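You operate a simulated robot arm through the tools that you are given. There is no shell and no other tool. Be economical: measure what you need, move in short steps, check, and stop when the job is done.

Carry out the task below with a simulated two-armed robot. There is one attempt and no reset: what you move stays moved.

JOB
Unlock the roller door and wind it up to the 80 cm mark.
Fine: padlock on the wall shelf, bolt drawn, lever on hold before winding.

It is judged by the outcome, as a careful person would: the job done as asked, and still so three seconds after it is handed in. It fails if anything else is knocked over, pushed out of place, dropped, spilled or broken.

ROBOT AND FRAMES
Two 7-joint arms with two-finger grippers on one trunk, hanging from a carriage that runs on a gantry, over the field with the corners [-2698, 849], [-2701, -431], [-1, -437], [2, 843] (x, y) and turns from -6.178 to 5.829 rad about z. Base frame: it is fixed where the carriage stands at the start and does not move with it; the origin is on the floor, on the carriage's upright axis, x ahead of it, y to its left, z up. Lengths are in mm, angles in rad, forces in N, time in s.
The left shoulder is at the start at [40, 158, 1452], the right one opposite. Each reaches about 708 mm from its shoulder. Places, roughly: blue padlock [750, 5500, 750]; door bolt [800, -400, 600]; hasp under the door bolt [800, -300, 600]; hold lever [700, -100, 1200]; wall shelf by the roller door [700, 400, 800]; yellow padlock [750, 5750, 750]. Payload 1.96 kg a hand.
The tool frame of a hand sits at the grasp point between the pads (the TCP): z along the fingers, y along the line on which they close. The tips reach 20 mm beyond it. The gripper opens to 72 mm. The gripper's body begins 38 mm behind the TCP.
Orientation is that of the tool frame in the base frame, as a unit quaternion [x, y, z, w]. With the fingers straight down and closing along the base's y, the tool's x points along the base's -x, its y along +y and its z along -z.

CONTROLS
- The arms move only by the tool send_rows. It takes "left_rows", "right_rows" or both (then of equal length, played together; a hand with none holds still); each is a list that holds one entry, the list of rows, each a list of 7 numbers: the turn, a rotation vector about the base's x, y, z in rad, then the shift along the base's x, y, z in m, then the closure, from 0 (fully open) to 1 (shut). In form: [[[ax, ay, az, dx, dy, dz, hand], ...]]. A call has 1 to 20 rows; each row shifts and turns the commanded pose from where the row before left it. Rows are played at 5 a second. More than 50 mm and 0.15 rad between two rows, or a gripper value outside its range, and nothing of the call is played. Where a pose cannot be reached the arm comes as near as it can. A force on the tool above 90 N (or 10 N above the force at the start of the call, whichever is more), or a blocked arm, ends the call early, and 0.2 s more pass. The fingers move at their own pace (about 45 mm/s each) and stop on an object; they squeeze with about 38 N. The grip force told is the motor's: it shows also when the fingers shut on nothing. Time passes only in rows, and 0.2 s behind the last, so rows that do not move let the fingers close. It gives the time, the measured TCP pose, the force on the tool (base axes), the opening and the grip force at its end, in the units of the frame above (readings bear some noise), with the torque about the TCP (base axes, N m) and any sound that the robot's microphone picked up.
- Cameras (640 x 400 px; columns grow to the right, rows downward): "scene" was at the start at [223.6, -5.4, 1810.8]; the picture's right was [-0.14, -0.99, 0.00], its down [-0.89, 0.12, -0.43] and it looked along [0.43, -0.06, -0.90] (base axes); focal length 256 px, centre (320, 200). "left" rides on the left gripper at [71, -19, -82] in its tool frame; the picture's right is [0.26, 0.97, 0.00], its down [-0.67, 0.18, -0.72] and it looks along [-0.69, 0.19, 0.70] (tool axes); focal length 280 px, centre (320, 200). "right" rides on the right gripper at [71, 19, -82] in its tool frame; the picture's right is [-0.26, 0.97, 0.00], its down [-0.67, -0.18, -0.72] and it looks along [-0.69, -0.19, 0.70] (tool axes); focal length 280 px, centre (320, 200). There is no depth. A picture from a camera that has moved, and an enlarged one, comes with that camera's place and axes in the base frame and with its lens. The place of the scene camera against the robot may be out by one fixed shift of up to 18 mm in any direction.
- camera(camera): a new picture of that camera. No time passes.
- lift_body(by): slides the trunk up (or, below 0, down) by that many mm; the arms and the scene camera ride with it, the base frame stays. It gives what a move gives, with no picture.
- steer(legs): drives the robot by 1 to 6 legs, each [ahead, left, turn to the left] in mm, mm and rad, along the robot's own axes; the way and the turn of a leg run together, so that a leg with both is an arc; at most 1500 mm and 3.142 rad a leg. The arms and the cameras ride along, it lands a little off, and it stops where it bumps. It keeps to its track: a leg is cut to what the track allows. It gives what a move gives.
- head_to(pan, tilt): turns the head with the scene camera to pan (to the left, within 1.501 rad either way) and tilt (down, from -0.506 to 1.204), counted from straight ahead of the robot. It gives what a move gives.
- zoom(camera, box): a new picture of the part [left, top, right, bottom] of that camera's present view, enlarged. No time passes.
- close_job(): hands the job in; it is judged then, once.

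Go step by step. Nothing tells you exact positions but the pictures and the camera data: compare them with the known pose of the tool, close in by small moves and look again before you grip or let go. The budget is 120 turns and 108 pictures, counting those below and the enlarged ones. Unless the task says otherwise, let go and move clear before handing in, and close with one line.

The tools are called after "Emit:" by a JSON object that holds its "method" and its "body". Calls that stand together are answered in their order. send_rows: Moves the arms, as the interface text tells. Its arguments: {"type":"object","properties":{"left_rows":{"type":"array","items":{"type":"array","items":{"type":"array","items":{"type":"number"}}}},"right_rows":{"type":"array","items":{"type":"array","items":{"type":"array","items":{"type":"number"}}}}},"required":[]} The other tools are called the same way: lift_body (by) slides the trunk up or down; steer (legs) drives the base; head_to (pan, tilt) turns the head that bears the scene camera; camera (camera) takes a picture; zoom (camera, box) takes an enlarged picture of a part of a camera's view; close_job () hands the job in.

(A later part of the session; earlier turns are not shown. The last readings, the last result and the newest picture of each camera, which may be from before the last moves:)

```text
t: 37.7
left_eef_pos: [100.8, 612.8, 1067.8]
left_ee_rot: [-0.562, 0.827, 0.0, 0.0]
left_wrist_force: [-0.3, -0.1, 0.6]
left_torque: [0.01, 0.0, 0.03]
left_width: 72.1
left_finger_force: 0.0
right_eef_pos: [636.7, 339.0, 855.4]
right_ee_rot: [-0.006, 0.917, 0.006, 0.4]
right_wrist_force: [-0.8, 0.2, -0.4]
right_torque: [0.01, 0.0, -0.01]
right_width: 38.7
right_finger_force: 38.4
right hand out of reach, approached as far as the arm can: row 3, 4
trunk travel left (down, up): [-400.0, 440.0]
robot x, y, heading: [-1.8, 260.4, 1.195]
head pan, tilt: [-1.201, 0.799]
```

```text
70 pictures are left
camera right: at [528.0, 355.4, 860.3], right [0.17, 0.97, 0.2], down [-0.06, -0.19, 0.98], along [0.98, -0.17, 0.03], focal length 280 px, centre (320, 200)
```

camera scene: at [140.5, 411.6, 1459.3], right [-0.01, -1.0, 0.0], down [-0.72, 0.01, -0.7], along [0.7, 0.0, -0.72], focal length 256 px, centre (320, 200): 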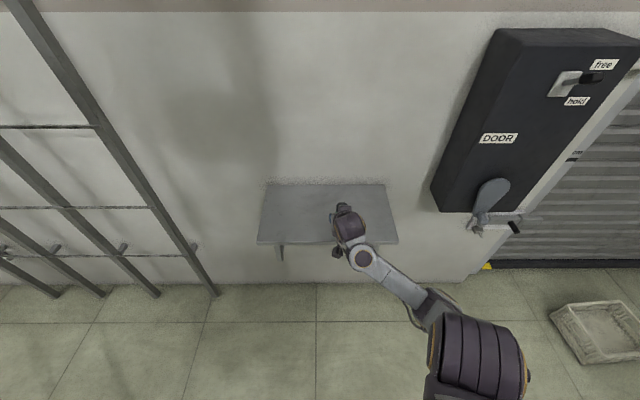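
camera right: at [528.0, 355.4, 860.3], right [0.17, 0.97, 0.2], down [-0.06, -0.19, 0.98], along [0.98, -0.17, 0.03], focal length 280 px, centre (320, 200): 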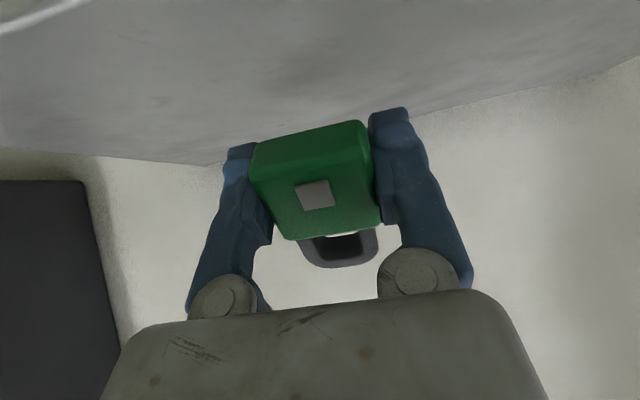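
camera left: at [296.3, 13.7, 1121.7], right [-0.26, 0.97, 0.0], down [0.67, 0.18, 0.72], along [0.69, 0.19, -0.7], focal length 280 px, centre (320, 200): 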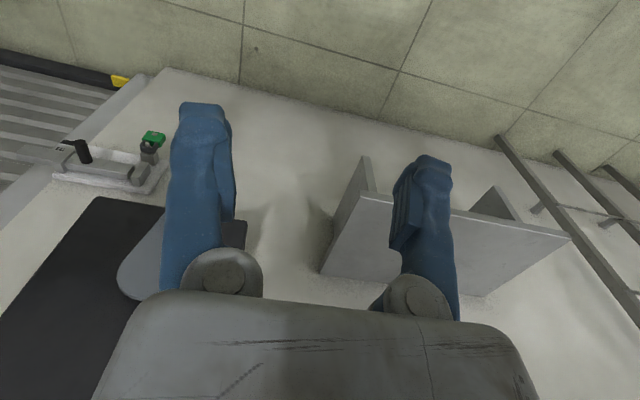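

I've reached x≈637, about 45 mm inside the shelf's front edge with the shackle pointing inward, which is safely on the shelf. I'll lower with the trunk, then finish in small steps.

Emit:
{"method": "lift_body", "body": {"by": -22}}

Emit:
{"method": "send_rows", "body": {"right_rows": [[[0, 0, 0, 0, 0, -0.002, 1], [0, 0, 0, 0, 0, -0.002, 1]]]}}

Emit:
{"method": "camera", "body": {"camera": "right"}}

Emit:
{"method": "zoom", "body": {"camera": "scene", "box": [250, 170, 410, 270]}}

```text
t: 38.4
left_eef_pos: [101.2, 614.5, 1045.0]
left_ee_rot: [-0.562, 0.827, 0.0, 0.0]
left_wrist_force: [-1.2, 0.5, 0.8]
left_torque: [0.0, 0.01, 0.02]
left_width: 71.7
left_finger_force: 0.0
right_eef_pos: [638.1, 339.0, 833.9]
right_ee_rot: [-0.004, 0.917, 0.005, 0.399]
right_wrist_force: [0.3, 0.6, -1.3]
right_torque: [0.03, 0.0, 0.0]
right_width: 38.8
right_finger_force: 37.7
trunk travel left (down, up): [-378.0, 462.0]
robot x, y, heading: [2.3, 260.7, 1.193]
head pan, tilt: [-1.201, 0.799]
```

```text
t: 39.0
left_eef_pos: [100.8, 613.6, 1043.6]
left_ee_rot: [-0.563, 0.827, 0.0, 0.0]
left_wrist_force: [-0.1, 0.0, -0.3]
left_torque: [0.0, 0.0, 0.01]
left_width: 71.8
left_finger_force: 0.0
right_eef_pos: [637.4, 339.2, 829.4]
right_ee_rot: [-0.004, 0.916, 0.005, 0.4]
right_wrist_force: [-0.3, -0.1, -1.2]
right_torque: [-0.05, -0.01, 0.03]
right_width: 38.4
right_finger_force: 38.4
trunk travel left (down, up): [-378.0, 462.0]
robot x, y, heading: [1.8, 262.3, 1.198]
head pan, tilt: [-1.201, 0.799]
```

```text
69 pictures are left
camera right: at [528.0, 355.2, 834.6], right [0.17, 0.97, 0.2], down [-0.06, -0.19, 0.98], along [0.98, -0.17, 0.03], focal length 280 px, centre (320, 200)
```

right: 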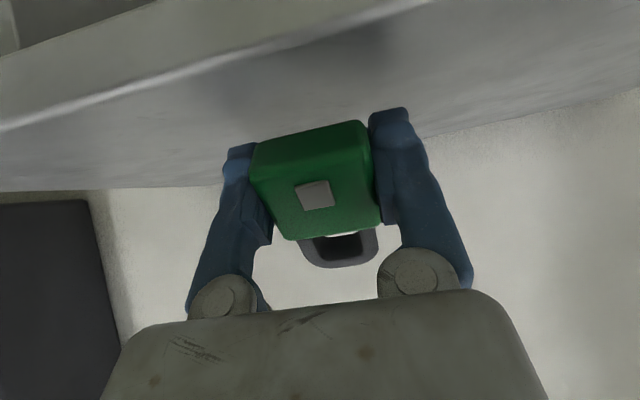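

```text
4.00 times, centred on (330, 220) of scene
camera zoom: at [140.6, 411.7, 1437.3], right [-0.01, -1.0, 0.0], down [-0.72, 0.01, -0.7], along [0.7, 0.0, -0.72], focal length 1026 px, centre (280, 120)
```

zoom: 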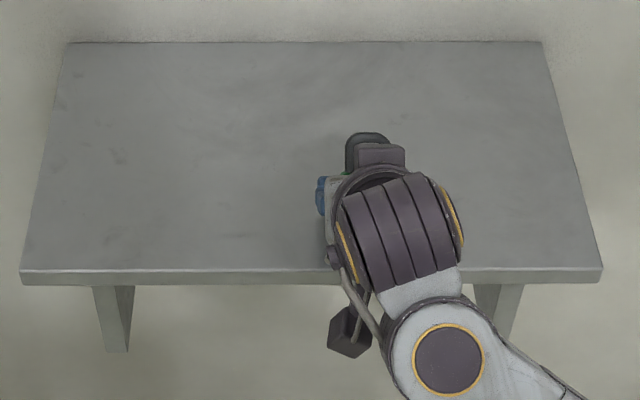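

Still no contact; I'll keep lowering in small steps.

Emit:
{"method": "send_rows", "body": {"right_rows": [[[0, 0, 0, 0, 0, -0.002, 1], [0, 0, 0, 0, 0, -0.002, 1]]]}}

Emit:
{"method": "send_rows", "body": {"right_rows": [[[0, 0, 0, 0, 0, -0.002, 1], [0, 0, 0, 0, 0, -0.001, 1]]]}}

```text
t: 39.6
left_eef_pos: [101.1, 613.8, 1044.3]
left_ee_rot: [-0.563, 0.827, 0.0, 0.0]
left_wrist_force: [-0.7, -0.9, -0.3]
left_torque: [-0.02, 0.01, 0.03]
left_width: 72.0
left_finger_force: 0.0
right_eef_pos: [636.1, 338.3, 826.3]
right_ee_rot: [-0.005, 0.916, 0.005, 0.401]
right_wrist_force: [0.2, 0.1, -0.9]
right_torque: [0.0, -0.01, 0.02]
right_width: 38.8
right_finger_force: 38.4
trunk travel left (down, up): [-378.0, 462.0]
robot x, y, heading: [0.3, 259.6, 1.195]
head pan, tilt: [-1.201, 0.799]
```

```text
t: 40.2
left_eef_pos: [100.7, 613.5, 1043.9]
left_ee_rot: [-0.562, 0.827, 0.0, 0.0]
left_wrist_force: [0.3, 0.1, -0.4]
left_torque: [-0.01, -0.02, 0.02]
left_width: 71.9
left_finger_force: 0.0
right_eef_pos: [636.3, 339.6, 822.4]
right_ee_rot: [-0.005, 0.916, 0.004, 0.4]
right_wrist_force: [0.3, -0.7, -0.5]
right_torque: [-0.01, -0.03, 0.02]
right_width: 38.6
right_finger_force: 38.0
trunk travel left (down, up): [-378.0, 462.0]
robot x, y, heading: [-1.4, 259.4, 1.194]
head pan, tilt: [-1.201, 0.799]
```

Emit:
{"method": "send_rows", "body": {"right_rows": [[[0, 0, 0, 0, 0, -0.002, 1], [0, 0, 0, 0, 0, -0.001, 1]]]}}

Emit:
{"method": "send_rows", "body": {"right_rows": [[[0, 0, 0, 0, 0, -0.002, 1], [0, 0, 0, 0, 0, -0.001, 1]]]}}

Emit:
{"method": "send_rows", "body": {"right_rows": [[[0, 0, 0, 0, 0, -0.002, 1], [0, 0, 0, 0, 0, -0.001, 1]]]}}

Emit:
{"method": "camera", "body": {"camera": "right"}}

```text
t: 40.8
left_eef_pos: [101.3, 614.0, 1044.1]
left_ee_rot: [-0.562, 0.827, -0.001, 0.0]
left_wrist_force: [0.3, -0.5, -0.4]
left_torque: [0.01, 0.0, -0.01]
left_width: 72.0
left_finger_force: 0.0
right_eef_pos: [636.3, 339.0, 821.1]
right_ee_rot: [-0.004, 0.916, 0.003, 0.401]
right_wrist_force: [-3.6, -1.9, 11.0]
right_torque: [-0.27, 0.15, -0.04]
right_width: 38.6
right_finger_force: 38.1
trunk travel left (down, up): [-378.0, 462.0]
robot x, y, heading: [0.9, 258.7, 1.189]
head pan, tilt: [-1.201, 0.799]
```

```text
t: 41.4
left_eef_pos: [102.8, 613.8, 1043.9]
left_ee_rot: [-0.562, 0.827, 0.0, -0.001]
left_wrist_force: [0.6, 0.5, 0.4]
left_torque: [-0.02, 0.02, -0.01]
left_width: 72.0
left_finger_force: 0.1
right_eef_pos: [639.8, 346.9, 823.8]
right_ee_rot: [-0.006, 0.914, 0.007, 0.406]
right_wrist_force: [-0.4, -0.4, 0.0]
right_torque: [-0.01, -0.01, -0.01]
right_width: 38.5
right_finger_force: 38.3
right hand out of reach, approached as far as the arm can: row 2
trunk travel left (down, up): [-378.0, 462.0]
robot x, y, heading: [-2.3, 257.1, 1.197]
head pan, tilt: [-1.201, 0.799]
```

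```text
t: 42.0
left_eef_pos: [102.3, 614.0, 1044.2]
left_ee_rot: [-0.562, 0.827, 0.001, 0.001]
left_wrist_force: [0.4, -0.3, -0.7]
left_torque: [-0.02, 0.03, 0.02]
left_width: 72.2
left_finger_force: 0.0
right_eef_pos: [636.0, 341.3, 821.1]
right_ee_rot: [-0.004, 0.916, 0.005, 0.402]
right_wrist_force: [-0.8, 0.0, 12.8]
right_torque: [-0.35, 0.12, 0.0]
right_width: 38.3
right_finger_force: 37.8
right hand out of reach, approached as far as the arm can: row 1
trunk travel left (down, up): [-378.0, 462.0]
robot x, y, heading: [-1.7, 261.1, 1.193]
head pan, tilt: [-1.201, 0.799]
```

```text
67 pictures are left
camera right: at [527.1, 357.8, 824.8], right [0.16, 0.97, 0.2], down [-0.07, -0.19, 0.98], along [0.98, -0.17, 0.03], focal length 280 px, centre (320, 200)
```

right: 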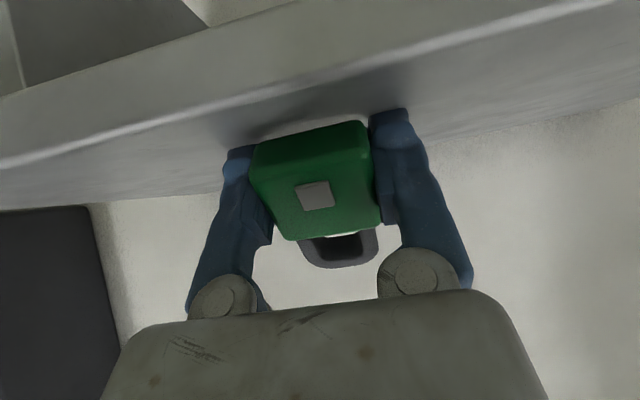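

It's in contact with the shelf (12 N). Release.

Emit:
{"method": "send_rows", "body": {"right_rows": [[[0, 0, 0, 0, 0, 0.0, 0.4], [0, 0, 0, 0, 0, 0.0, 0], [0, 0, 0, 0, 0, 0.0, 0], [0, 0, 0, 0, 0, 0.0, 0]]]}}

Emit:
{"method": "camera", "body": {"camera": "right"}}

```text
t: 43.0
left_eef_pos: [101.2, 613.4, 1043.9]
left_ee_rot: [-0.562, 0.827, 0.0, -0.001]
left_wrist_force: [0.2, 0.7, 0.1]
left_torque: [0.04, -0.02, 0.0]
left_width: 72.1
left_finger_force: 0.0
right_eef_pos: [634.5, 340.2, 818.4]
right_ee_rot: [-0.004, 0.917, 0.005, 0.4]
right_wrist_force: [-0.4, 0.0, -0.3]
right_torque: [-0.03, 0.03, 0.0]
right_width: 72.0
right_finger_force: 0.0
trunk travel left (down, up): [-378.0, 462.0]
robot x, y, heading: [-2.6, 258.1, 1.194]
head pan, tilt: [-1.201, 0.799]
```

```text
66 pictures are left
camera right: at [525.4, 357.0, 822.8], right [0.17, 0.97, 0.2], down [-0.06, -0.19, 0.98], along [0.98, -0.18, 0.03], focal length 280 px, centre (320, 200)
```

right: 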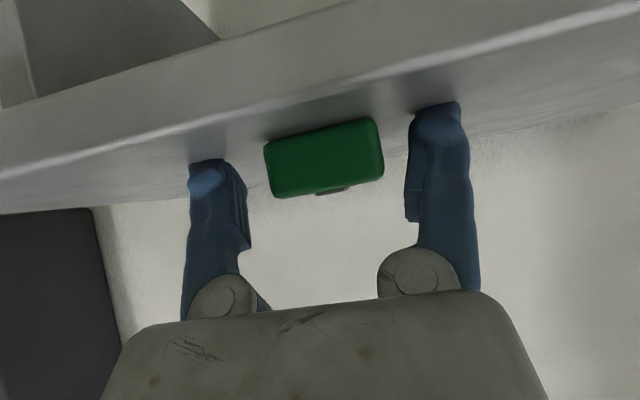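

The padlock lies flat on the shelf. I'll withdraw back along the fingers.

Emit:
{"method": "send_rows", "body": {"right_rows": [[[0, 0, 0, -0.02, 0, 0.024, 0], [0, 0, 0, -0.02, 0, 0.024, 0], [0, 0, 0, -0.02, 0, 0.024, 0], [0, 0, 0, -0.025, 0, 0.015, 0], [0, 0, 0, -0.03, 0, 0.01, 0]]]}}

Emit:
{"method": "camera", "body": {"camera": "scene"}}

```text
t: 44.2
left_eef_pos: [100.1, 615.3, 1043.9]
left_ee_rot: [-0.562, 0.827, 0.001, 0.0]
left_wrist_force: [0.2, -0.2, 0.1]
left_torque: [0.01, -0.02, 0.0]
left_width: 71.9
left_finger_force: 0.1
right_eef_pos: [523.8, 343.1, 910.0]
right_ee_rot: [-0.005, 0.916, 0.006, 0.4]
right_wrist_force: [-0.3, 0.3, -0.4]
right_torque: [0.01, -0.03, 0.0]
right_width: 72.0
right_finger_force: 0.1
right hand out of reach, approached as far as the arm can: row 5
trunk travel left (down, up): [-378.0, 462.0]
robot x, y, heading: [-1.1, 259.2, 1.198]
head pan, tilt: [-1.201, 0.799]
```

```text
65 pictures are left
camera scene: at [139.7, 412.2, 1437.2], right [-0.01, -1.0, 0.0], down [-0.72, 0.01, -0.7], along [0.7, 0.0, -0.72], focal length 256 px, centre (320, 200)
```

scene: 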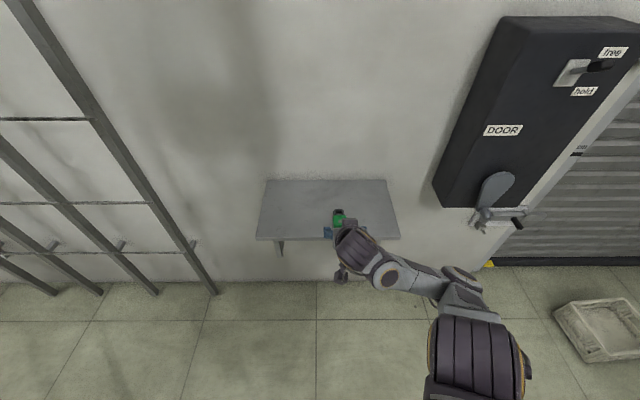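

The padlock is resting on the shelf. Next I'll level the hand again and drive back to the bolt.

Emit:
{"method": "send_rows", "body": {"right_rows": [[[0, -0.149, 0, 0, -0.02, 0.01, 0], [0, -0.149, 0, 0, -0.02, 0.01, 0], [0, -0.149, 0, 0, -0.02, 0.01, 0], [0, -0.149, 0, 0, -0.02, 0.01, 0], [0, -0.149, 0, 0, -0.02, 0.01, 0]]]}}

Emit:
{"method": "steer", "body": {"legs": [[-561, -219, 0]]}}

Emit:
{"method": "lift_body", "body": {"by": -300}}

Emit:
{"method": "head_to", "body": {"pan": -1.3, "tilt": 0.6}}

Emit:
{"method": "camera", "body": {"camera": "scene"}}

Emit:
{"method": "camera", "body": {"camera": "right"}}

```text
t: 45.4
left_eef_pos: [101.9, 613.8, 1044.3]
left_ee_rot: [-0.562, 0.827, 0.0, 0.0]
left_wrist_force: [0.7, -0.9, 0.7]
left_torque: [0.01, -0.01, 0.02]
left_width: 72.2
left_finger_force: 0.1
right_eef_pos: [525.6, 341.4, 911.2]
right_ee_rot: [-0.004, 0.916, 0.005, 0.4]
right_wrist_force: [-0.5, 0.4, -0.1]
right_torque: [0.0, 0.01, -0.03]
right_width: 72.0
right_finger_force: 0.0
right hand out of reach, approached as far as the arm can: row 1, 2, 3, 4, 5
trunk travel left (down, up): [-378.0, 462.0]
robot x, y, heading: [-2.8, 261.4, 1.191]
head pan, tilt: [-1.201, 0.799]
```

```text
t: 48.8
left_eef_pos: [95.7, 8.4, 1044.1]
left_ee_rot: [-0.56, 0.828, 0.0, 0.0]
left_wrist_force: [0.6, 0.4, -0.1]
left_torque: [0.0, 0.02, -0.04]
left_width: 72.2
left_finger_force: 0.0
right_eef_pos: [519.8, -266.7, 911.9]
right_ee_rot: [-0.003, 0.917, 0.005, 0.4]
right_wrist_force: [-0.4, 0.5, -0.3]
right_torque: [0.05, 0.01, -0.02]
right_width: 72.0
right_finger_force: 0.0
trunk travel left (down, up): [-378.0, 462.0]
robot x, y, heading: [-9.7, -343.4, 1.191]
head pan, tilt: [-1.201, 0.799]
```

```text
t: 51.8
left_eef_pos: [95.5, 7.5, 744.8]
left_ee_rot: [-0.56, 0.828, 0.001, 0.0]
left_wrist_force: [0.8, -0.6, 0.4]
left_torque: [-0.02, 0.0, 0.01]
left_width: 72.0
left_finger_force: 0.0
right_eef_pos: [519.2, -266.7, 610.6]
right_ee_rot: [-0.005, 0.916, 0.007, 0.4]
right_wrist_force: [0.3, 0.5, 0.0]
right_torque: [0.0, 0.04, 0.0]
right_width: 71.8
right_finger_force: 0.1
trunk travel left (down, up): [-78.0, 762.0]
robot x, y, heading: [-12.1, -345.9, 1.188]
head pan, tilt: [-1.201, 0.799]
```

```text
t: 52.5
left_eef_pos: [96.4, 7.9, 743.7]
left_ee_rot: [-0.562, 0.827, 0.0, 0.0]
left_wrist_force: [-0.2, 1.2, 0.2]
left_torque: [-0.02, -0.02, 0.03]
left_width: 72.0
left_finger_force: 0.1
right_eef_pos: [518.7, -266.9, 610.8]
right_ee_rot: [-0.004, 0.916, 0.006, 0.4]
right_wrist_force: [0.6, 0.4, 0.4]
right_torque: [0.01, 0.02, 0.02]
right_width: 71.7
right_finger_force: 0.0
trunk travel left (down, up): [-78.0, 762.0]
robot x, y, heading: [-9.6, -345.3, 1.19]
head pan, tilt: [-1.3, 0.6]
```

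```text
64 pictures are left
camera scene: at [141.4, -203.2, 1154.1], right [-0.11, -0.99, 0.0], down [-0.56, 0.06, -0.82], along [0.82, -0.09, -0.57], focal length 256 px, centre (320, 200)
```

scene: 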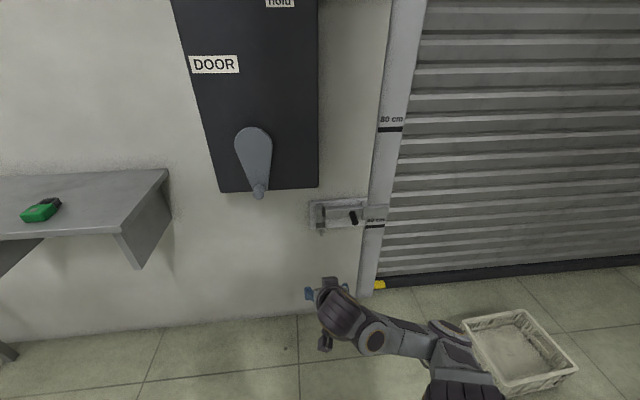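

```text
63 pictures are left
camera right: at [410.2, -248.7, 615.4], right [0.17, 0.97, 0.2], down [-0.06, -0.19, 0.98], along [0.98, -0.18, 0.03], focal length 280 px, centre (320, 200)
```

right: 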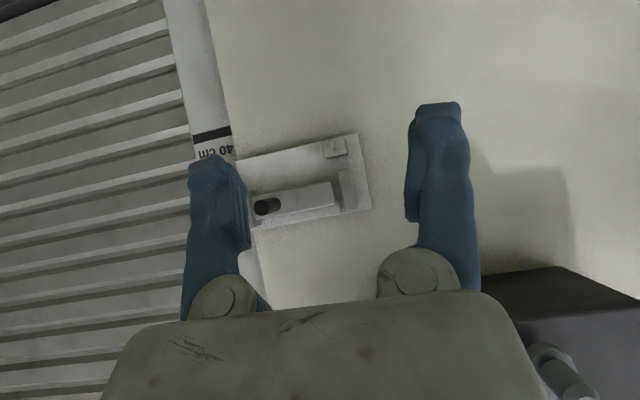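

The padlock sits on the shelf and the bolt is in view. I'll level the hand while easing it forward.

Emit:
{"method": "send_rows", "body": {"right_rows": [[[0, -0.1, 0, 0.02, -0.02, -0.01, 0], [0, -0.1, 0, 0.02, -0.02, -0.01, 0], [0, -0.1, 0, 0.015, -0.02, -0.01, 0], [0, -0.1, 0, 0.01, -0.02, -0.01, 0], [0, -0.1, 0, 0.01, -0.02, -0.01, 0], [0, -0.1, 0, 0.01, -0.02, 0, 0], [0, -0.147, 0, 0.01, 0, 0, 0]]]}}

Emit:
{"method": "camera", "body": {"camera": "scene"}}

Emit:
{"method": "camera", "body": {"camera": "right"}}

```text
t: 54.1
left_eef_pos: [95.7, 9.5, 744.5]
left_ee_rot: [-0.56, 0.829, -0.001, -0.001]
left_wrist_force: [-0.5, 1.5, 0.2]
left_torque: [0.03, -0.04, 0.02]
left_width: 72.0
left_finger_force: 0.0
right_eef_pos: [610.8, -384.6, 592.8]
right_ee_rot: [0.022, 0.734, -0.033, 0.678]
right_wrist_force: [-0.5, 0.5, -0.4]
right_torque: [0.0, -0.01, 0.0]
right_width: 72.3
right_finger_force: 0.1
right hand out of reach, approached as far as the arm can: row 4, 5, 6
trunk travel left (down, up): [-78.0, 762.0]
robot x, y, heading: [-11.3, -348.1, 1.194]
head pan, tilt: [-1.3, 0.6]
```

```text
62 pictures are left
camera scene: at [141.4, -202.6, 1154.2], right [-0.11, -0.99, 0.0], down [-0.56, 0.06, -0.83], along [0.82, -0.09, -0.56], focal length 256 px, centre (320, 200)
```

scene: 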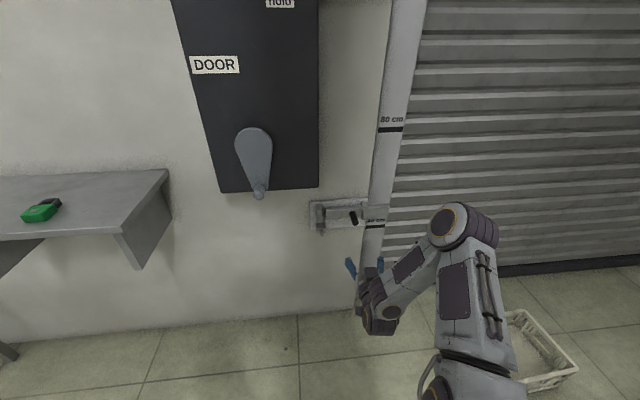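

```text
61 pictures are left
camera right: at [526.1, -360.6, 528.6], right [0.1, 0.97, 0.24], down [-0.67, -0.12, 0.73], along [0.73, -0.23, 0.64], focal length 280 px, centre (320, 200)
```

right: 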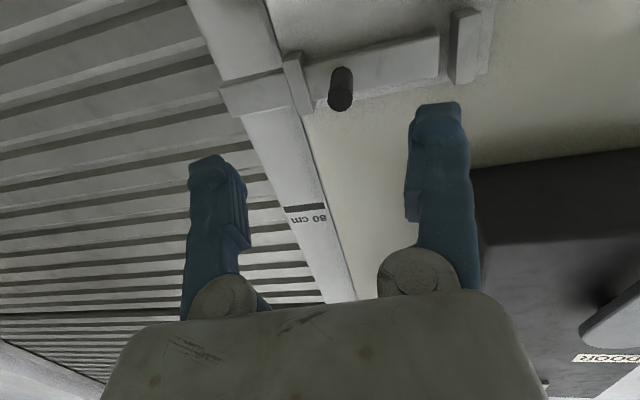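

The knob's end is near (770, -390, 628). I'll square up the hand and stop in front of it.

Emit:
{"method": "send_rows", "body": {"right_rows": [[[0, -0.079, 0.078, 0.02, -0.001, 0.009, 0], [0, 0, 0, 0.02, -0.001, 0.009, 0], [0, 0, 0, 0.02, -0.001, 0.009, 0], [0, 0, 0, 0.02, -0.001, 0.009, 0]]]}}

Emit:
{"method": "camera", "body": {"camera": "right"}}

Emit:
{"method": "zoom", "body": {"camera": "scene", "box": [290, 180, 430, 280]}}

```text
t: 55.1
left_eef_pos: [96.2, 6.6, 744.2]
left_ee_rot: [-0.561, 0.828, 0.002, 0.0]
left_wrist_force: [-0.7, -0.3, 0.2]
left_torque: [0.02, -0.03, 0.0]
left_width: 72.3
left_finger_force: 0.0
right_eef_pos: [692.7, -389.4, 628.2]
right_ee_rot: [-0.006, 0.707, -0.007, 0.707]
right_wrist_force: [0.3, -0.5, -0.4]
right_torque: [0.0, -0.03, -0.02]
right_width: 71.7
right_finger_force: 0.0
trunk travel left (down, up): [-78.0, 762.0]
robot x, y, heading: [-11.5, -346.0, 1.183]
head pan, tilt: [-1.3, 0.6]
```

```text
60 pictures are left
camera right: at [609.5, -372.1, 558.1], right [0.0, 0.97, 0.25], down [-0.72, -0.17, 0.68], along [0.7, -0.18, 0.69], focal length 280 px, centre (320, 200)
```

right: 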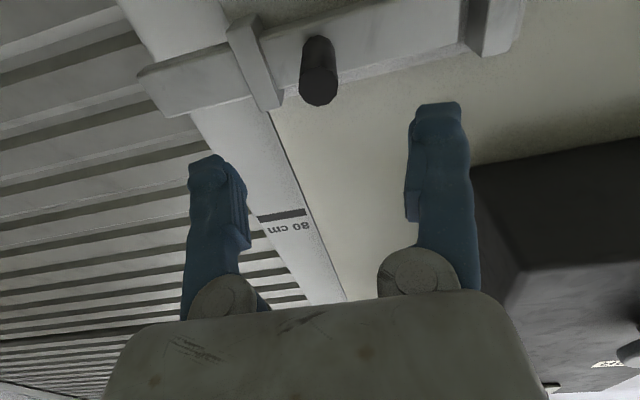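

```text
4.00 times, centred on (360, 230) of scene
camera zoom: at [141.8, -203.0, 1154.2], right [-0.11, -0.99, 0.0], down [-0.56, 0.06, -0.83], along [0.82, -0.09, -0.56], focal length 1026 px, centre (160, 80)
```

zoom: 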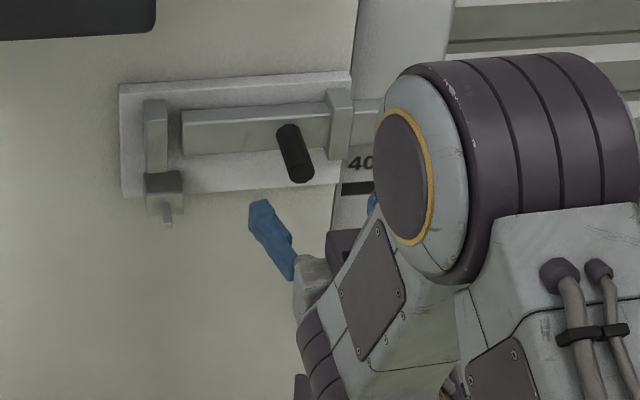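

The knob is centred at y≈-391, z≈628. I'll half-close to stay clear of the bracket beside it and advance around the knob.

Emit:
{"method": "send_rows", "body": {"right_rows": [[[0, 0, 0, 0, 0, 0, 0.38], [0, 0, 0, 0.02, 0, 0, 0.38], [0, 0, 0, 0.02, 0, 0, 0.38], [0, 0, 0, 0.02, 0, 0, 0.38], [0, 0, 0, 0.02, 0, 0, 0.38]]]}}

Emit:
{"method": "camera", "body": {"camera": "right"}}

```text
t: 56.3
left_eef_pos: [96.6, 7.7, 743.9]
left_ee_rot: [-0.561, 0.828, 0.0, 0.0]
left_wrist_force: [-0.3, -0.5, 0.5]
left_torque: [-0.02, -0.01, 0.0]
left_width: 72.3
left_finger_force: 0.1
right_eef_pos: [771.3, -389.4, 629.5]
right_ee_rot: [-0.005, 0.707, -0.006, 0.707]
right_wrist_force: [0.9, -0.4, 0.5]
right_torque: [0.0, 0.02, 0.01]
right_width: 44.5
right_finger_force: 0.1
trunk travel left (down, up): [-78.0, 762.0]
robot x, y, heading: [-6.2, -345.5, 1.19]
head pan, tilt: [-1.3, 0.6]
```

```text
58 pictures are left
camera right: at [689.4, -372.6, 559.7], right [0.0, 0.97, 0.25], down [-0.72, -0.17, 0.68], along [0.7, -0.18, 0.69], focal length 280 px, centre (320, 200)
```

right: 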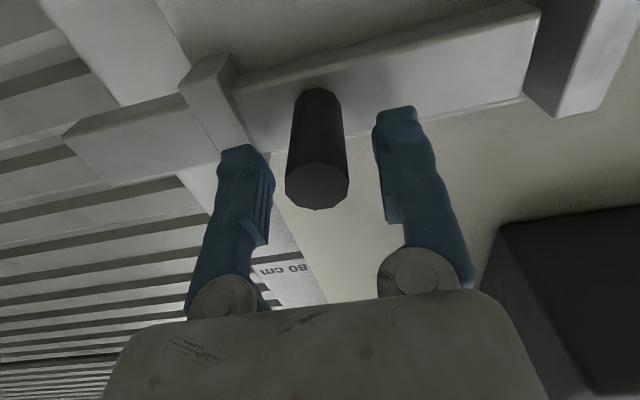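

The knob is between the fingers; closing.

Emit:
{"method": "send_rows", "body": {"right_rows": [[[0, 0, 0, 0, 0, 0, 1], [0, 0, 0, 0, 0, 0, 1], [0, 0, 0, 0, 0, 0, 1]]]}}

Emit:
{"method": "send_rows", "body": {"right_rows": [[[0, 0, 0, 0, 0.004, 0, 1], [0, 0, 0, 0, 0.004, 0, 1], [0, 0, 0, 0, 0.004, 0, 1]]]}}

Emit:
{"method": "camera", "body": {"camera": "right"}}

```text
t: 57.1
left_eef_pos: [96.0, 8.6, 744.2]
left_ee_rot: [-0.561, 0.828, 0.0, 0.0]
left_wrist_force: [-0.2, 0.2, -0.3]
left_torque: [0.01, 0.0, 0.02]
left_width: 72.2
left_finger_force: 0.0
right_eef_pos: [772.1, -387.8, 629.3]
right_ee_rot: [-0.004, 0.707, -0.006, 0.707]
right_wrist_force: [1.3, 2.1, 1.2]
right_torque: [0.03, 0.58, 0.04]
right_width: 19.7
right_finger_force: 35.1
trunk travel left (down, up): [-78.0, 762.0]
robot x, y, heading: [-7.7, -346.4, 1.189]
head pan, tilt: [-1.3, 0.6]
```

```text
t: 57.9
left_eef_pos: [96.4, 6.9, 744.8]
left_ee_rot: [-0.56, 0.828, 0.0, 0.001]
left_wrist_force: [0.5, 0.0, 0.1]
left_torque: [-0.03, 0.0, 0.02]
left_width: 71.7
left_finger_force: 0.0
right_eef_pos: [771.1, -380.1, 629.4]
right_ee_rot: [-0.005, 0.706, -0.006, 0.708]
right_wrist_force: [-7.9, -2.6, 14.9]
right_torque: [0.02, -0.07, -0.07]
right_width: 19.4
right_finger_force: 39.5
trunk travel left (down, up): [-78.0, 762.0]
robot x, y, heading: [-4.8, -341.0, 1.191]
head pan, tilt: [-1.3, 0.6]
```

```text
57 pictures are left
camera right: at [689.1, -361.9, 559.2], right [0.0, 0.97, 0.25], down [-0.72, -0.17, 0.67], along [0.7, -0.18, 0.7], focal length 280 px, centre (320, 200)
```

right: 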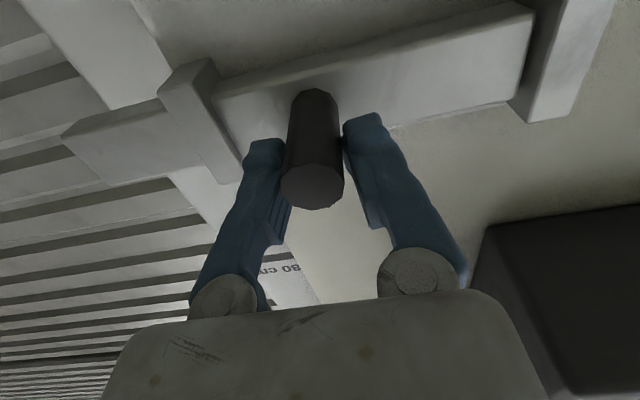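

The bolt is sliding freely. I'll keep drawing it left.

Emit:
{"method": "send_rows", "body": {"right_rows": [[[0, 0, 0, 0, 0.006, 0, 1], [0, 0, 0, 0, 0.006, 0, 1], [0, 0, 0, 0, 0.006, 0, 1], [0, 0, 0, 0, 0.006, 0, 1], [0, 0, 0, 0, 0.006, 0, 1]]]}}

Emit:
{"method": "camera", "body": {"camera": "right"}}

Emit:
{"method": "zoom", "body": {"camera": "scene", "box": [290, 180, 430, 280]}}

```text
t: 59.1
left_eef_pos: [95.4, 8.8, 744.0]
left_ee_rot: [-0.561, 0.828, 0.0, 0.0]
left_wrist_force: [0.1, -0.8, -1.0]
left_torque: [0.0, 0.02, -0.03]
left_width: 72.1
left_finger_force: 0.0
right_eef_pos: [772.0, -348.0, 628.8]
right_ee_rot: [-0.003, 0.704, -0.006, 0.71]
right_wrist_force: [-23.7, -1.7, 48.4]
right_torque: [0.02, -0.23, -0.01]
right_width: 19.7
right_finger_force: 40.4
trunk travel left (down, up): [-78.0, 762.0]
robot x, y, heading: [-7.9, -342.4, 1.191]
head pan, tilt: [-1.3, 0.6]
```

```text
56 pictures are left
camera right: at [689.7, -330.5, 558.7], right [0.0, 0.97, 0.25], down [-0.72, -0.17, 0.67], along [0.69, -0.18, 0.7], focal length 280 px, centre (320, 200)
```

right: 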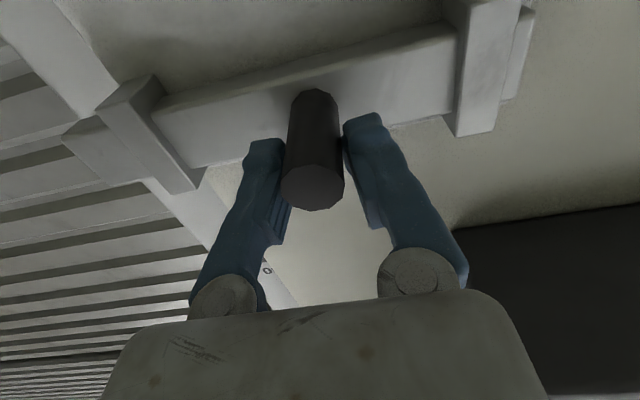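

```text
4.00 times, centred on (360, 230) of scene
camera zoom: at [141.2, -203.7, 1154.4], right [-0.11, -0.99, 0.0], down [-0.56, 0.06, -0.83], along [0.82, -0.09, -0.56], focal length 1026 px, centre (160, 80)
```

zoom: 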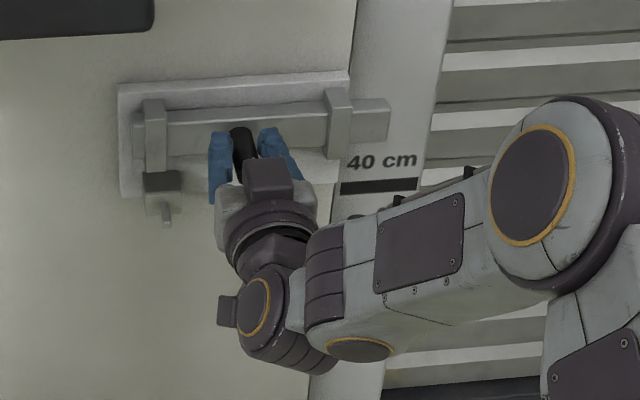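

The bolt runs through the left keeper too. I'll keep going, easing up slightly to relieve the vertical force.

Emit:
{"method": "send_rows", "body": {"right_rows": [[[0, 0, 0, 0, 0.005, 0.0015, 1], [0, 0, 0, 0, 0.005, 0.001, 1], [0, 0, 0, 0, 0.005, 0, 1], [0, 0, 0, 0, 0.005, 0, 1]]]}}

Emit:
{"method": "zoom", "body": {"camera": "scene", "box": [290, 180, 430, 280]}}

```text
t: 60.1
left_eef_pos: [96.2, 6.6, 745.1]
left_ee_rot: [-0.56, 0.828, 0.0, 0.0]
left_wrist_force: [-0.1, -0.6, -0.6]
left_torque: [0.03, -0.03, -0.02]
left_width: 72.1
left_finger_force: 0.0
right_eef_pos: [771.1, -329.6, 629.1]
right_ee_rot: [-0.005, 0.707, -0.005, 0.708]
right_wrist_force: [-10.3, -3.0, 30.1]
right_torque: [-0.06, -0.47, -0.05]
right_width: 20.0
right_finger_force: 40.5
trunk travel left (down, up): [-78.0, 762.0]
robot x, y, heading: [-10.6, -344.9, 1.191]
head pan, tilt: [-1.3, 0.6]
```

```text
4.00 times, centred on (360, 230) of scene
camera zoom: at [142.2, -203.6, 1154.2], right [-0.11, -0.99, 0.0], down [-0.56, 0.06, -0.83], along [0.82, -0.09, -0.56], focal length 1026 px, centre (160, 80)
```

zoom: 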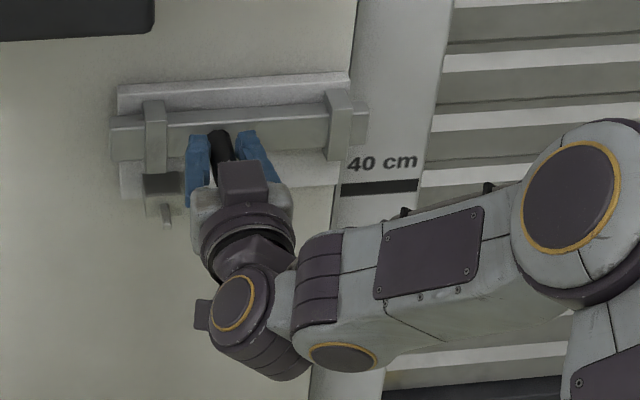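

A little more: the bolt end is nearly flush with the right bracket.

Emit:
{"method": "send_rows", "body": {"right_rows": [[[0, 0, 0, 0, 0.004, 0.001, 1], [0, 0, 0, 0, 0.004, 0.001, 1], [0, 0, 0, 0, 0.004, 0, 1]]]}}

Emit:
{"method": "zoom", "body": {"camera": "scene", "box": [290, 180, 430, 280]}}

Emit:
{"method": "camera", "body": {"camera": "right"}}

```text
t: 60.9
left_eef_pos: [96.3, 6.0, 743.4]
left_ee_rot: [-0.56, 0.828, 0.0, 0.0]
left_wrist_force: [-0.4, -0.1, 0.5]
left_torque: [0.02, -0.03, 0.04]
left_width: 71.9
left_finger_force: 0.1
right_eef_pos: [770.8, -318.5, 629.5]
right_ee_rot: [-0.005, 0.708, -0.007, 0.706]
right_wrist_force: [-1.5, -6.1, 7.3]
right_torque: [0.01, 0.46, 0.11]
right_width: 19.6
right_finger_force: 40.0
trunk travel left (down, up): [-78.0, 762.0]
robot x, y, heading: [-10.9, -343.5, 1.193]
head pan, tilt: [-1.3, 0.6]
```

```text
4.00 times, centred on (360, 230) of scene
camera zoom: at [141.8, -204.7, 1153.9], right [-0.11, -0.99, 0.0], down [-0.56, 0.06, -0.83], along [0.82, -0.09, -0.56], focal length 1026 px, centre (160, 80)
```

zoom: 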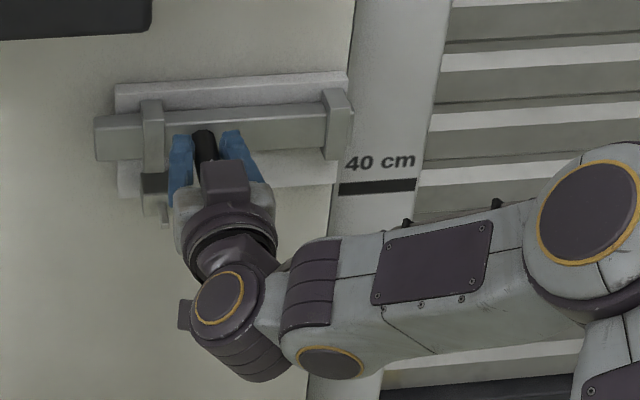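

```text
52 pictures are left
camera right: at [689.3, -301.2, 559.5], right [0.0, 0.97, 0.25], down [-0.71, -0.17, 0.68], along [0.7, -0.18, 0.69], focal length 280 px, centre (320, 200)
```

right: 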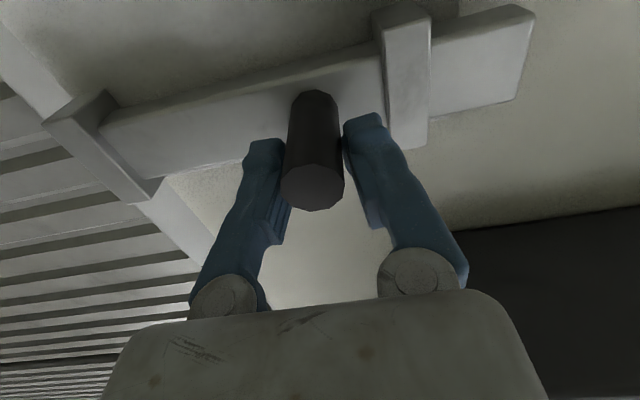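

The bolt's tip is flush with the right bracket and clear of the guide. One tiny nudge to feel for its end stop, then release and back off.

Emit:
{"method": "send_rows", "body": {"right_rows": [[[0, 0, 0, 0, 0.003, 0, 1], [0, 0, 0, 0, 0.003, 0, 1]]]}}

Emit:
{"method": "send_rows", "body": {"right_rows": [[[0, 0, 0, 0, 0, 0, 0.55], [0, 0, 0, 0, 0, 0, 0.55], [0, 0, 0, -0.02, 0, 0, 0.55], [0, 0, 0, -0.03, 0, 0, 0.5], [0, 0, 0, -0.04, 0, 0, 0.5], [0, 0, 0, -0.04, 0, 0, 0.5], [0, 0, 0, -0.04, 0, 0, 0.5]]]}}

Emit:
{"method": "camera", "body": {"camera": "scene"}}

Emit:
{"method": "camera", "body": {"camera": "right"}}

```text
t: 61.5
left_eef_pos: [96.6, 2.0, 742.1]
left_ee_rot: [-0.559, 0.829, -0.001, -0.001]
left_wrist_force: [-0.3, 0.4, -0.2]
left_torque: [0.01, -0.01, 0.02]
left_width: 72.1
left_finger_force: 0.1
right_eef_pos: [772.6, -317.4, 631.4]
right_ee_rot: [-0.005, 0.707, -0.01, 0.707]
right_wrist_force: [4.3, -21.1, -2.9]
right_torque: [-0.14, 0.1, -0.24]
right_width: 19.5
right_finger_force: 39.5
trunk travel left (down, up): [-78.0, 762.0]
robot x, y, heading: [-9.6, -346.1, 1.189]
head pan, tilt: [-1.3, 0.6]
```

```text
t: 63.1
left_eef_pos: [94.8, 6.7, 744.2]
left_ee_rot: [-0.561, 0.828, -0.001, 0.0]
left_wrist_force: [-0.5, 0.6, 0.1]
left_torque: [-0.02, -0.02, -0.01]
left_width: 71.9
left_finger_force: 0.1
right_eef_pos: [597.7, -306.5, 631.9]
right_ee_rot: [-0.004, 0.707, -0.005, 0.707]
right_wrist_force: [-0.8, -0.2, 0.2]
right_torque: [-0.01, -0.03, 0.01]
right_width: 36.1
right_finger_force: 0.1
trunk travel left (down, up): [-78.0, 762.0]
robot x, y, heading: [-7.0, -344.4, 1.193]
head pan, tilt: [-1.3, 0.6]
```

```text
51 pictures are left
camera scene: at [140.6, -203.7, 1154.0], right [-0.11, -0.99, 0.0], down [-0.56, 0.06, -0.82], along [0.82, -0.09, -0.57], focal length 256 px, centre (320, 200)
```

scene: 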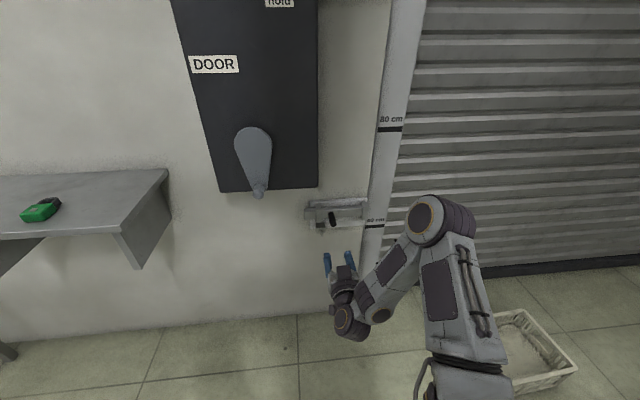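

```text
50 pictures are left
camera right: at [515.0, -288.8, 561.7], right [0.0, 0.97, 0.25], down [-0.72, -0.17, 0.68], along [0.7, -0.18, 0.69], focal length 280 px, centre (320, 200)
```

right: 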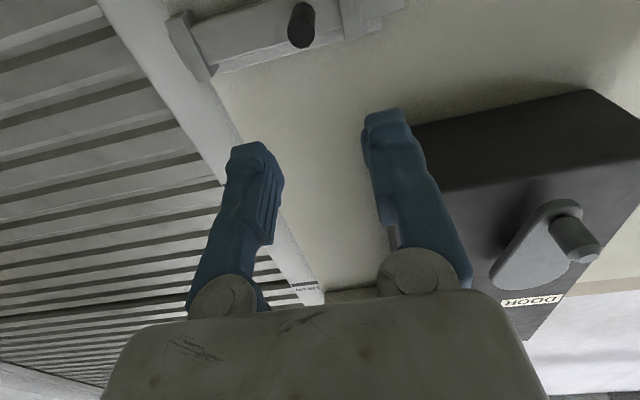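

The bolt is drawn to its stop. Next is the lever: I'll pull back, drive left 200, and raise the trunk.

Emit:
{"method": "send_rows", "body": {"right_rows": [[[0, 0, 0, -0.03, 0, 0, 0.6], [0, 0, 0, -0.03, 0, 0, 1]]]}}

Emit:
{"method": "steer", "body": {"legs": [[185, 76, 0]]}}

Emit:
{"method": "lift_body", "body": {"by": 400}}

Emit:
{"method": "head_to", "body": {"pan": -1.25, "tilt": 0.5}}

Emit:
{"method": "camera", "body": {"camera": "scene"}}

Emit:
{"method": "camera", "body": {"camera": "right"}}

```text
t: 63.7
left_eef_pos: [96.3, 7.5, 744.3]
left_ee_rot: [-0.56, 0.828, 0.0, 0.0]
left_wrist_force: [-0.3, -0.3, -0.5]
left_torque: [-0.02, 0.0, -0.01]
left_width: 72.1
left_finger_force: 0.0
right_eef_pos: [547.3, -308.0, 631.9]
right_ee_rot: [-0.006, 0.707, -0.005, 0.707]
right_wrist_force: [-0.3, -1.0, -0.4]
right_torque: [-0.01, 0.0, -0.02]
right_width: 0.2
right_finger_force: 5.0
right hand out of reach, approached as far as the arm can: row 2
trunk travel left (down, up): [-78.0, 762.0]
robot x, y, heading: [-7.1, -347.1, 1.189]
head pan, tilt: [-1.3, 0.6]
```

```text
t: 65.3
left_eef_pos: [92.7, 205.3, 744.8]
left_ee_rot: [-0.563, 0.827, 0.0, 0.0]
left_wrist_force: [0.1, 0.7, -0.6]
left_torque: [-0.02, -0.01, -0.03]
left_width: 72.3
left_finger_force: 0.0
right_eef_pos: [545.8, -108.1, 631.1]
right_ee_rot: [-0.006, 0.707, -0.005, 0.707]
right_wrist_force: [0.0, 0.6, -1.6]
right_torque: [0.03, 0.0, 0.0]
right_width: 0.0
right_finger_force: 29.3
trunk travel left (down, up): [-78.0, 762.0]
robot x, y, heading: [-12.1, -145.0, 1.201]
head pan, tilt: [-1.3, 0.6]
```

```text
t: 69.1
left_eef_pos: [92.0, 206.8, 1143.9]
left_ee_rot: [-0.562, 0.827, 0.0, 0.0]
left_wrist_force: [0.2, -0.5, -0.3]
left_torque: [0.0, -0.04, 0.0]
left_width: 71.8
left_finger_force: 0.1
right_eef_pos: [546.0, -106.9, 1032.7]
right_ee_rot: [-0.006, 0.707, -0.006, 0.707]
right_wrist_force: [-1.0, 1.2, 0.5]
right_torque: [0.01, 0.02, -0.02]
right_width: 0.0
right_finger_force: 29.6
trunk travel left (down, up): [-478.0, 362.0]
robot x, y, heading: [-14.1, -152.0, 1.194]
head pan, tilt: [-1.3, 0.6]
```

```text
t: 69.8
left_eef_pos: [93.5, 205.8, 1144.4]
left_ee_rot: [-0.562, 0.827, 0.0, 0.0]
left_wrist_force: [1.0, 0.3, -0.2]
left_torque: [0.01, 0.01, -0.03]
left_width: 72.0
left_finger_force: 0.1
right_eef_pos: [545.8, -108.5, 1031.7]
right_ee_rot: [-0.006, 0.707, -0.005, 0.707]
right_wrist_force: [-0.7, -0.3, -0.2]
right_torque: [0.01, -0.02, 0.0]
right_width: 0.0
right_finger_force: 29.7
trunk travel left (down, up): [-478.0, 362.0]
robot x, y, heading: [-14.5, -146.0, 1.194]
head pan, tilt: [-1.25, 0.499]
```

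```text
49 pictures are left
camera scene: at [141.9, -0.9, 1563.2], right [-0.06, -1.0, 0.0], down [-0.48, 0.03, -0.88], along [0.88, -0.05, -0.48], focal length 256 px, centre (320, 200)
```

scene: 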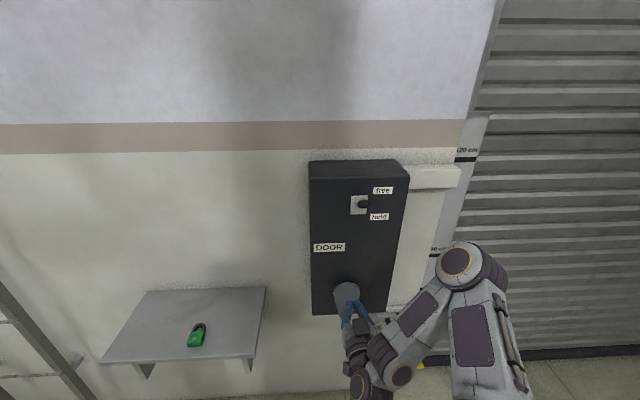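

```text
48 pictures are left
camera right: at [463.6, -90.9, 961.4], right [0.0, 0.97, 0.25], down [-0.72, -0.17, 0.68], along [0.7, -0.18, 0.69], focal length 280 px, centre (320, 200)
```

right: 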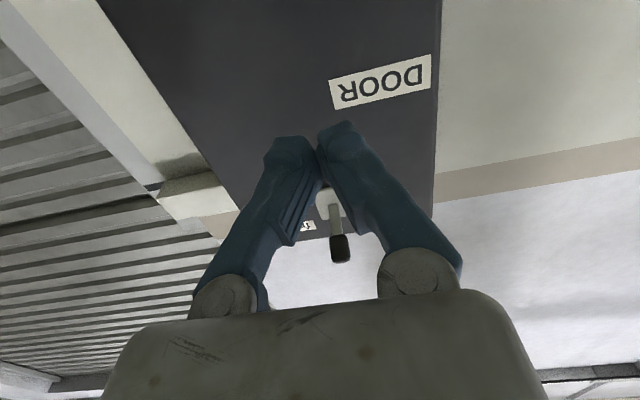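

The lever knob is around (665, -142, 1260). Let me enlarge it to see which way it points.

Emit:
{"method": "zoom", "body": {"camera": "scene", "box": [340, 175, 410, 225]}}

Emit:
{"method": "zoom", "body": {"camera": "right", "box": [280, 170, 390, 280]}}

```text
8.00 times, centred on (375, 200) of scene
camera zoom: at [141.9, -0.9, 1563.2], right [-0.06, -1.0, 0.0], down [-0.48, 0.03, -0.88], along [0.88, -0.05, -0.48], focal length 2051 px, centre (-120, 200)
```

zoom: 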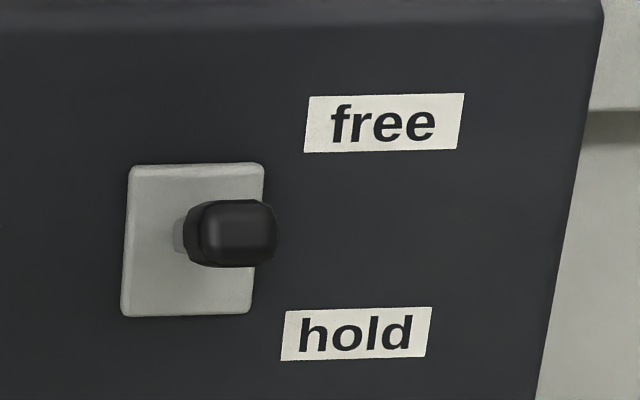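

```text
3.64 times, centred on (335, 225) of right
camera zoom: at [463.6, -90.9, 961.4], right [0.0, 0.97, 0.25], down [-0.72, -0.17, 0.68], along [0.7, -0.18, 0.69], focal length 1020 px, centre (266, 109)
```

zoom: 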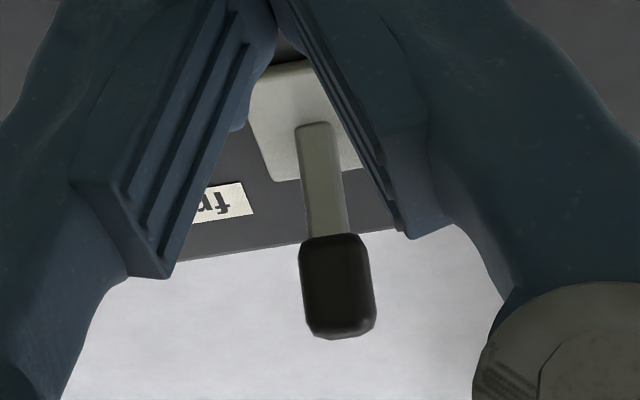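

The lever points up at about 30°, i.e. on "free". I'll come over it with closed fingers and press it down to "hold".

Emit:
{"method": "lift_body", "body": {"by": 120}}

Emit:
{"method": "send_rows", "body": {"right_rows": [[[0, 0, 0, 0.005, -0.009, 0.036, 1], [0, 0, 0, 0.005, -0.009, 0.036, 1], [0, 0, 0, 0.005, -0.009, 0.036, 1], [0, 0, 0, 0.005, -0.009, 0.036, 1]]]}}

Emit:
{"method": "camera", "body": {"camera": "right"}}

Emit:
{"method": "camera", "body": {"camera": "scene"}}

```text
t: 71.3
left_eef_pos: [92.0, 206.4, 1264.5]
left_ee_rot: [-0.562, 0.827, 0.0, 0.0]
left_wrist_force: [-0.2, 0.0, 0.5]
left_torque: [0.03, 0.03, 0.0]
left_width: 72.0
left_finger_force: 0.1
right_eef_pos: [544.8, -108.1, 1151.2]
right_ee_rot: [-0.006, 0.707, -0.006, 0.707]
right_wrist_force: [0.2, -1.2, -0.8]
right_torque: [-0.02, -0.05, 0.01]
right_width: 0.1
right_finger_force: 29.3
trunk travel left (down, up): [-598.0, 242.0]
robot x, y, heading: [-10.5, -146.5, 1.189]
head pan, tilt: [-1.25, 0.499]
```

```text
t: 72.3
left_eef_pos: [92.1, 205.5, 1264.6]
left_ee_rot: [-0.562, 0.827, 0.0, 0.0]
left_wrist_force: [-0.9, -0.9, 1.7]
left_torque: [0.02, -0.02, -0.01]
left_width: 71.9
left_finger_force: 0.0
right_eef_pos: [565.9, -88.0, 1210.2]
right_ee_rot: [-0.005, 0.707, -0.004, 0.707]
right_wrist_force: [0.5, 0.1, -0.4]
right_torque: [-0.02, -0.05, 0.03]
right_width: 0.1
right_finger_force: 29.9
right hand out of reach, approached as far as the arm can: row 1, 2, 3, 4
trunk travel left (down, up): [-598.0, 242.0]
robot x, y, heading: [-10.9, -149.6, 1.197]
head pan, tilt: [-1.25, 0.499]
```

```text
45 pictures are left
camera right: at [483.9, -71.9, 1140.4], right [0.0, 0.97, 0.25], down [-0.72, -0.17, 0.68], along [0.7, -0.18, 0.69], focal length 280 px, centre (320, 200)
```

right: 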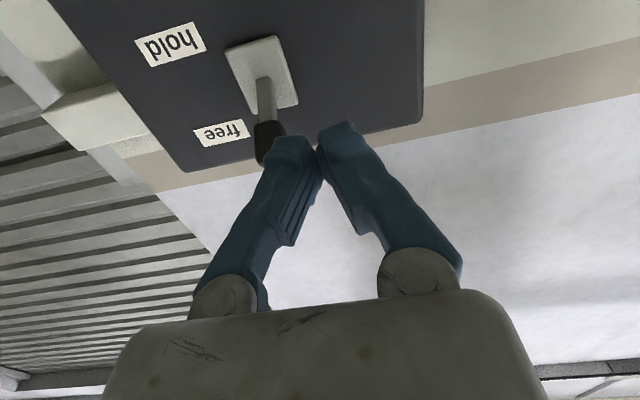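

```text
44 pictures are left
camera scene: at [141.9, -0.8, 1683.2], right [-0.06, -1.0, 0.0], down [-0.48, 0.03, -0.88], along [0.88, -0.05, -0.48], focal length 256 px, centre (320, 200)
```

scene: 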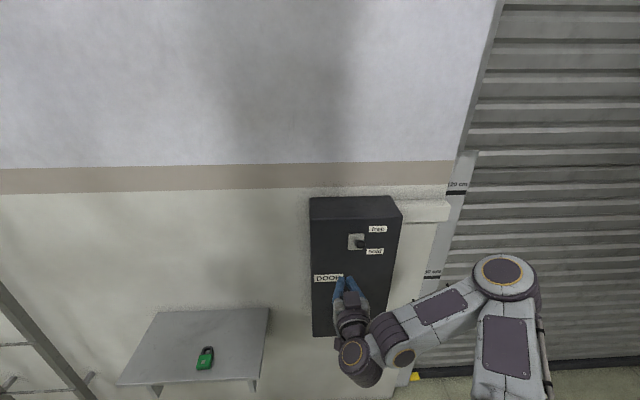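

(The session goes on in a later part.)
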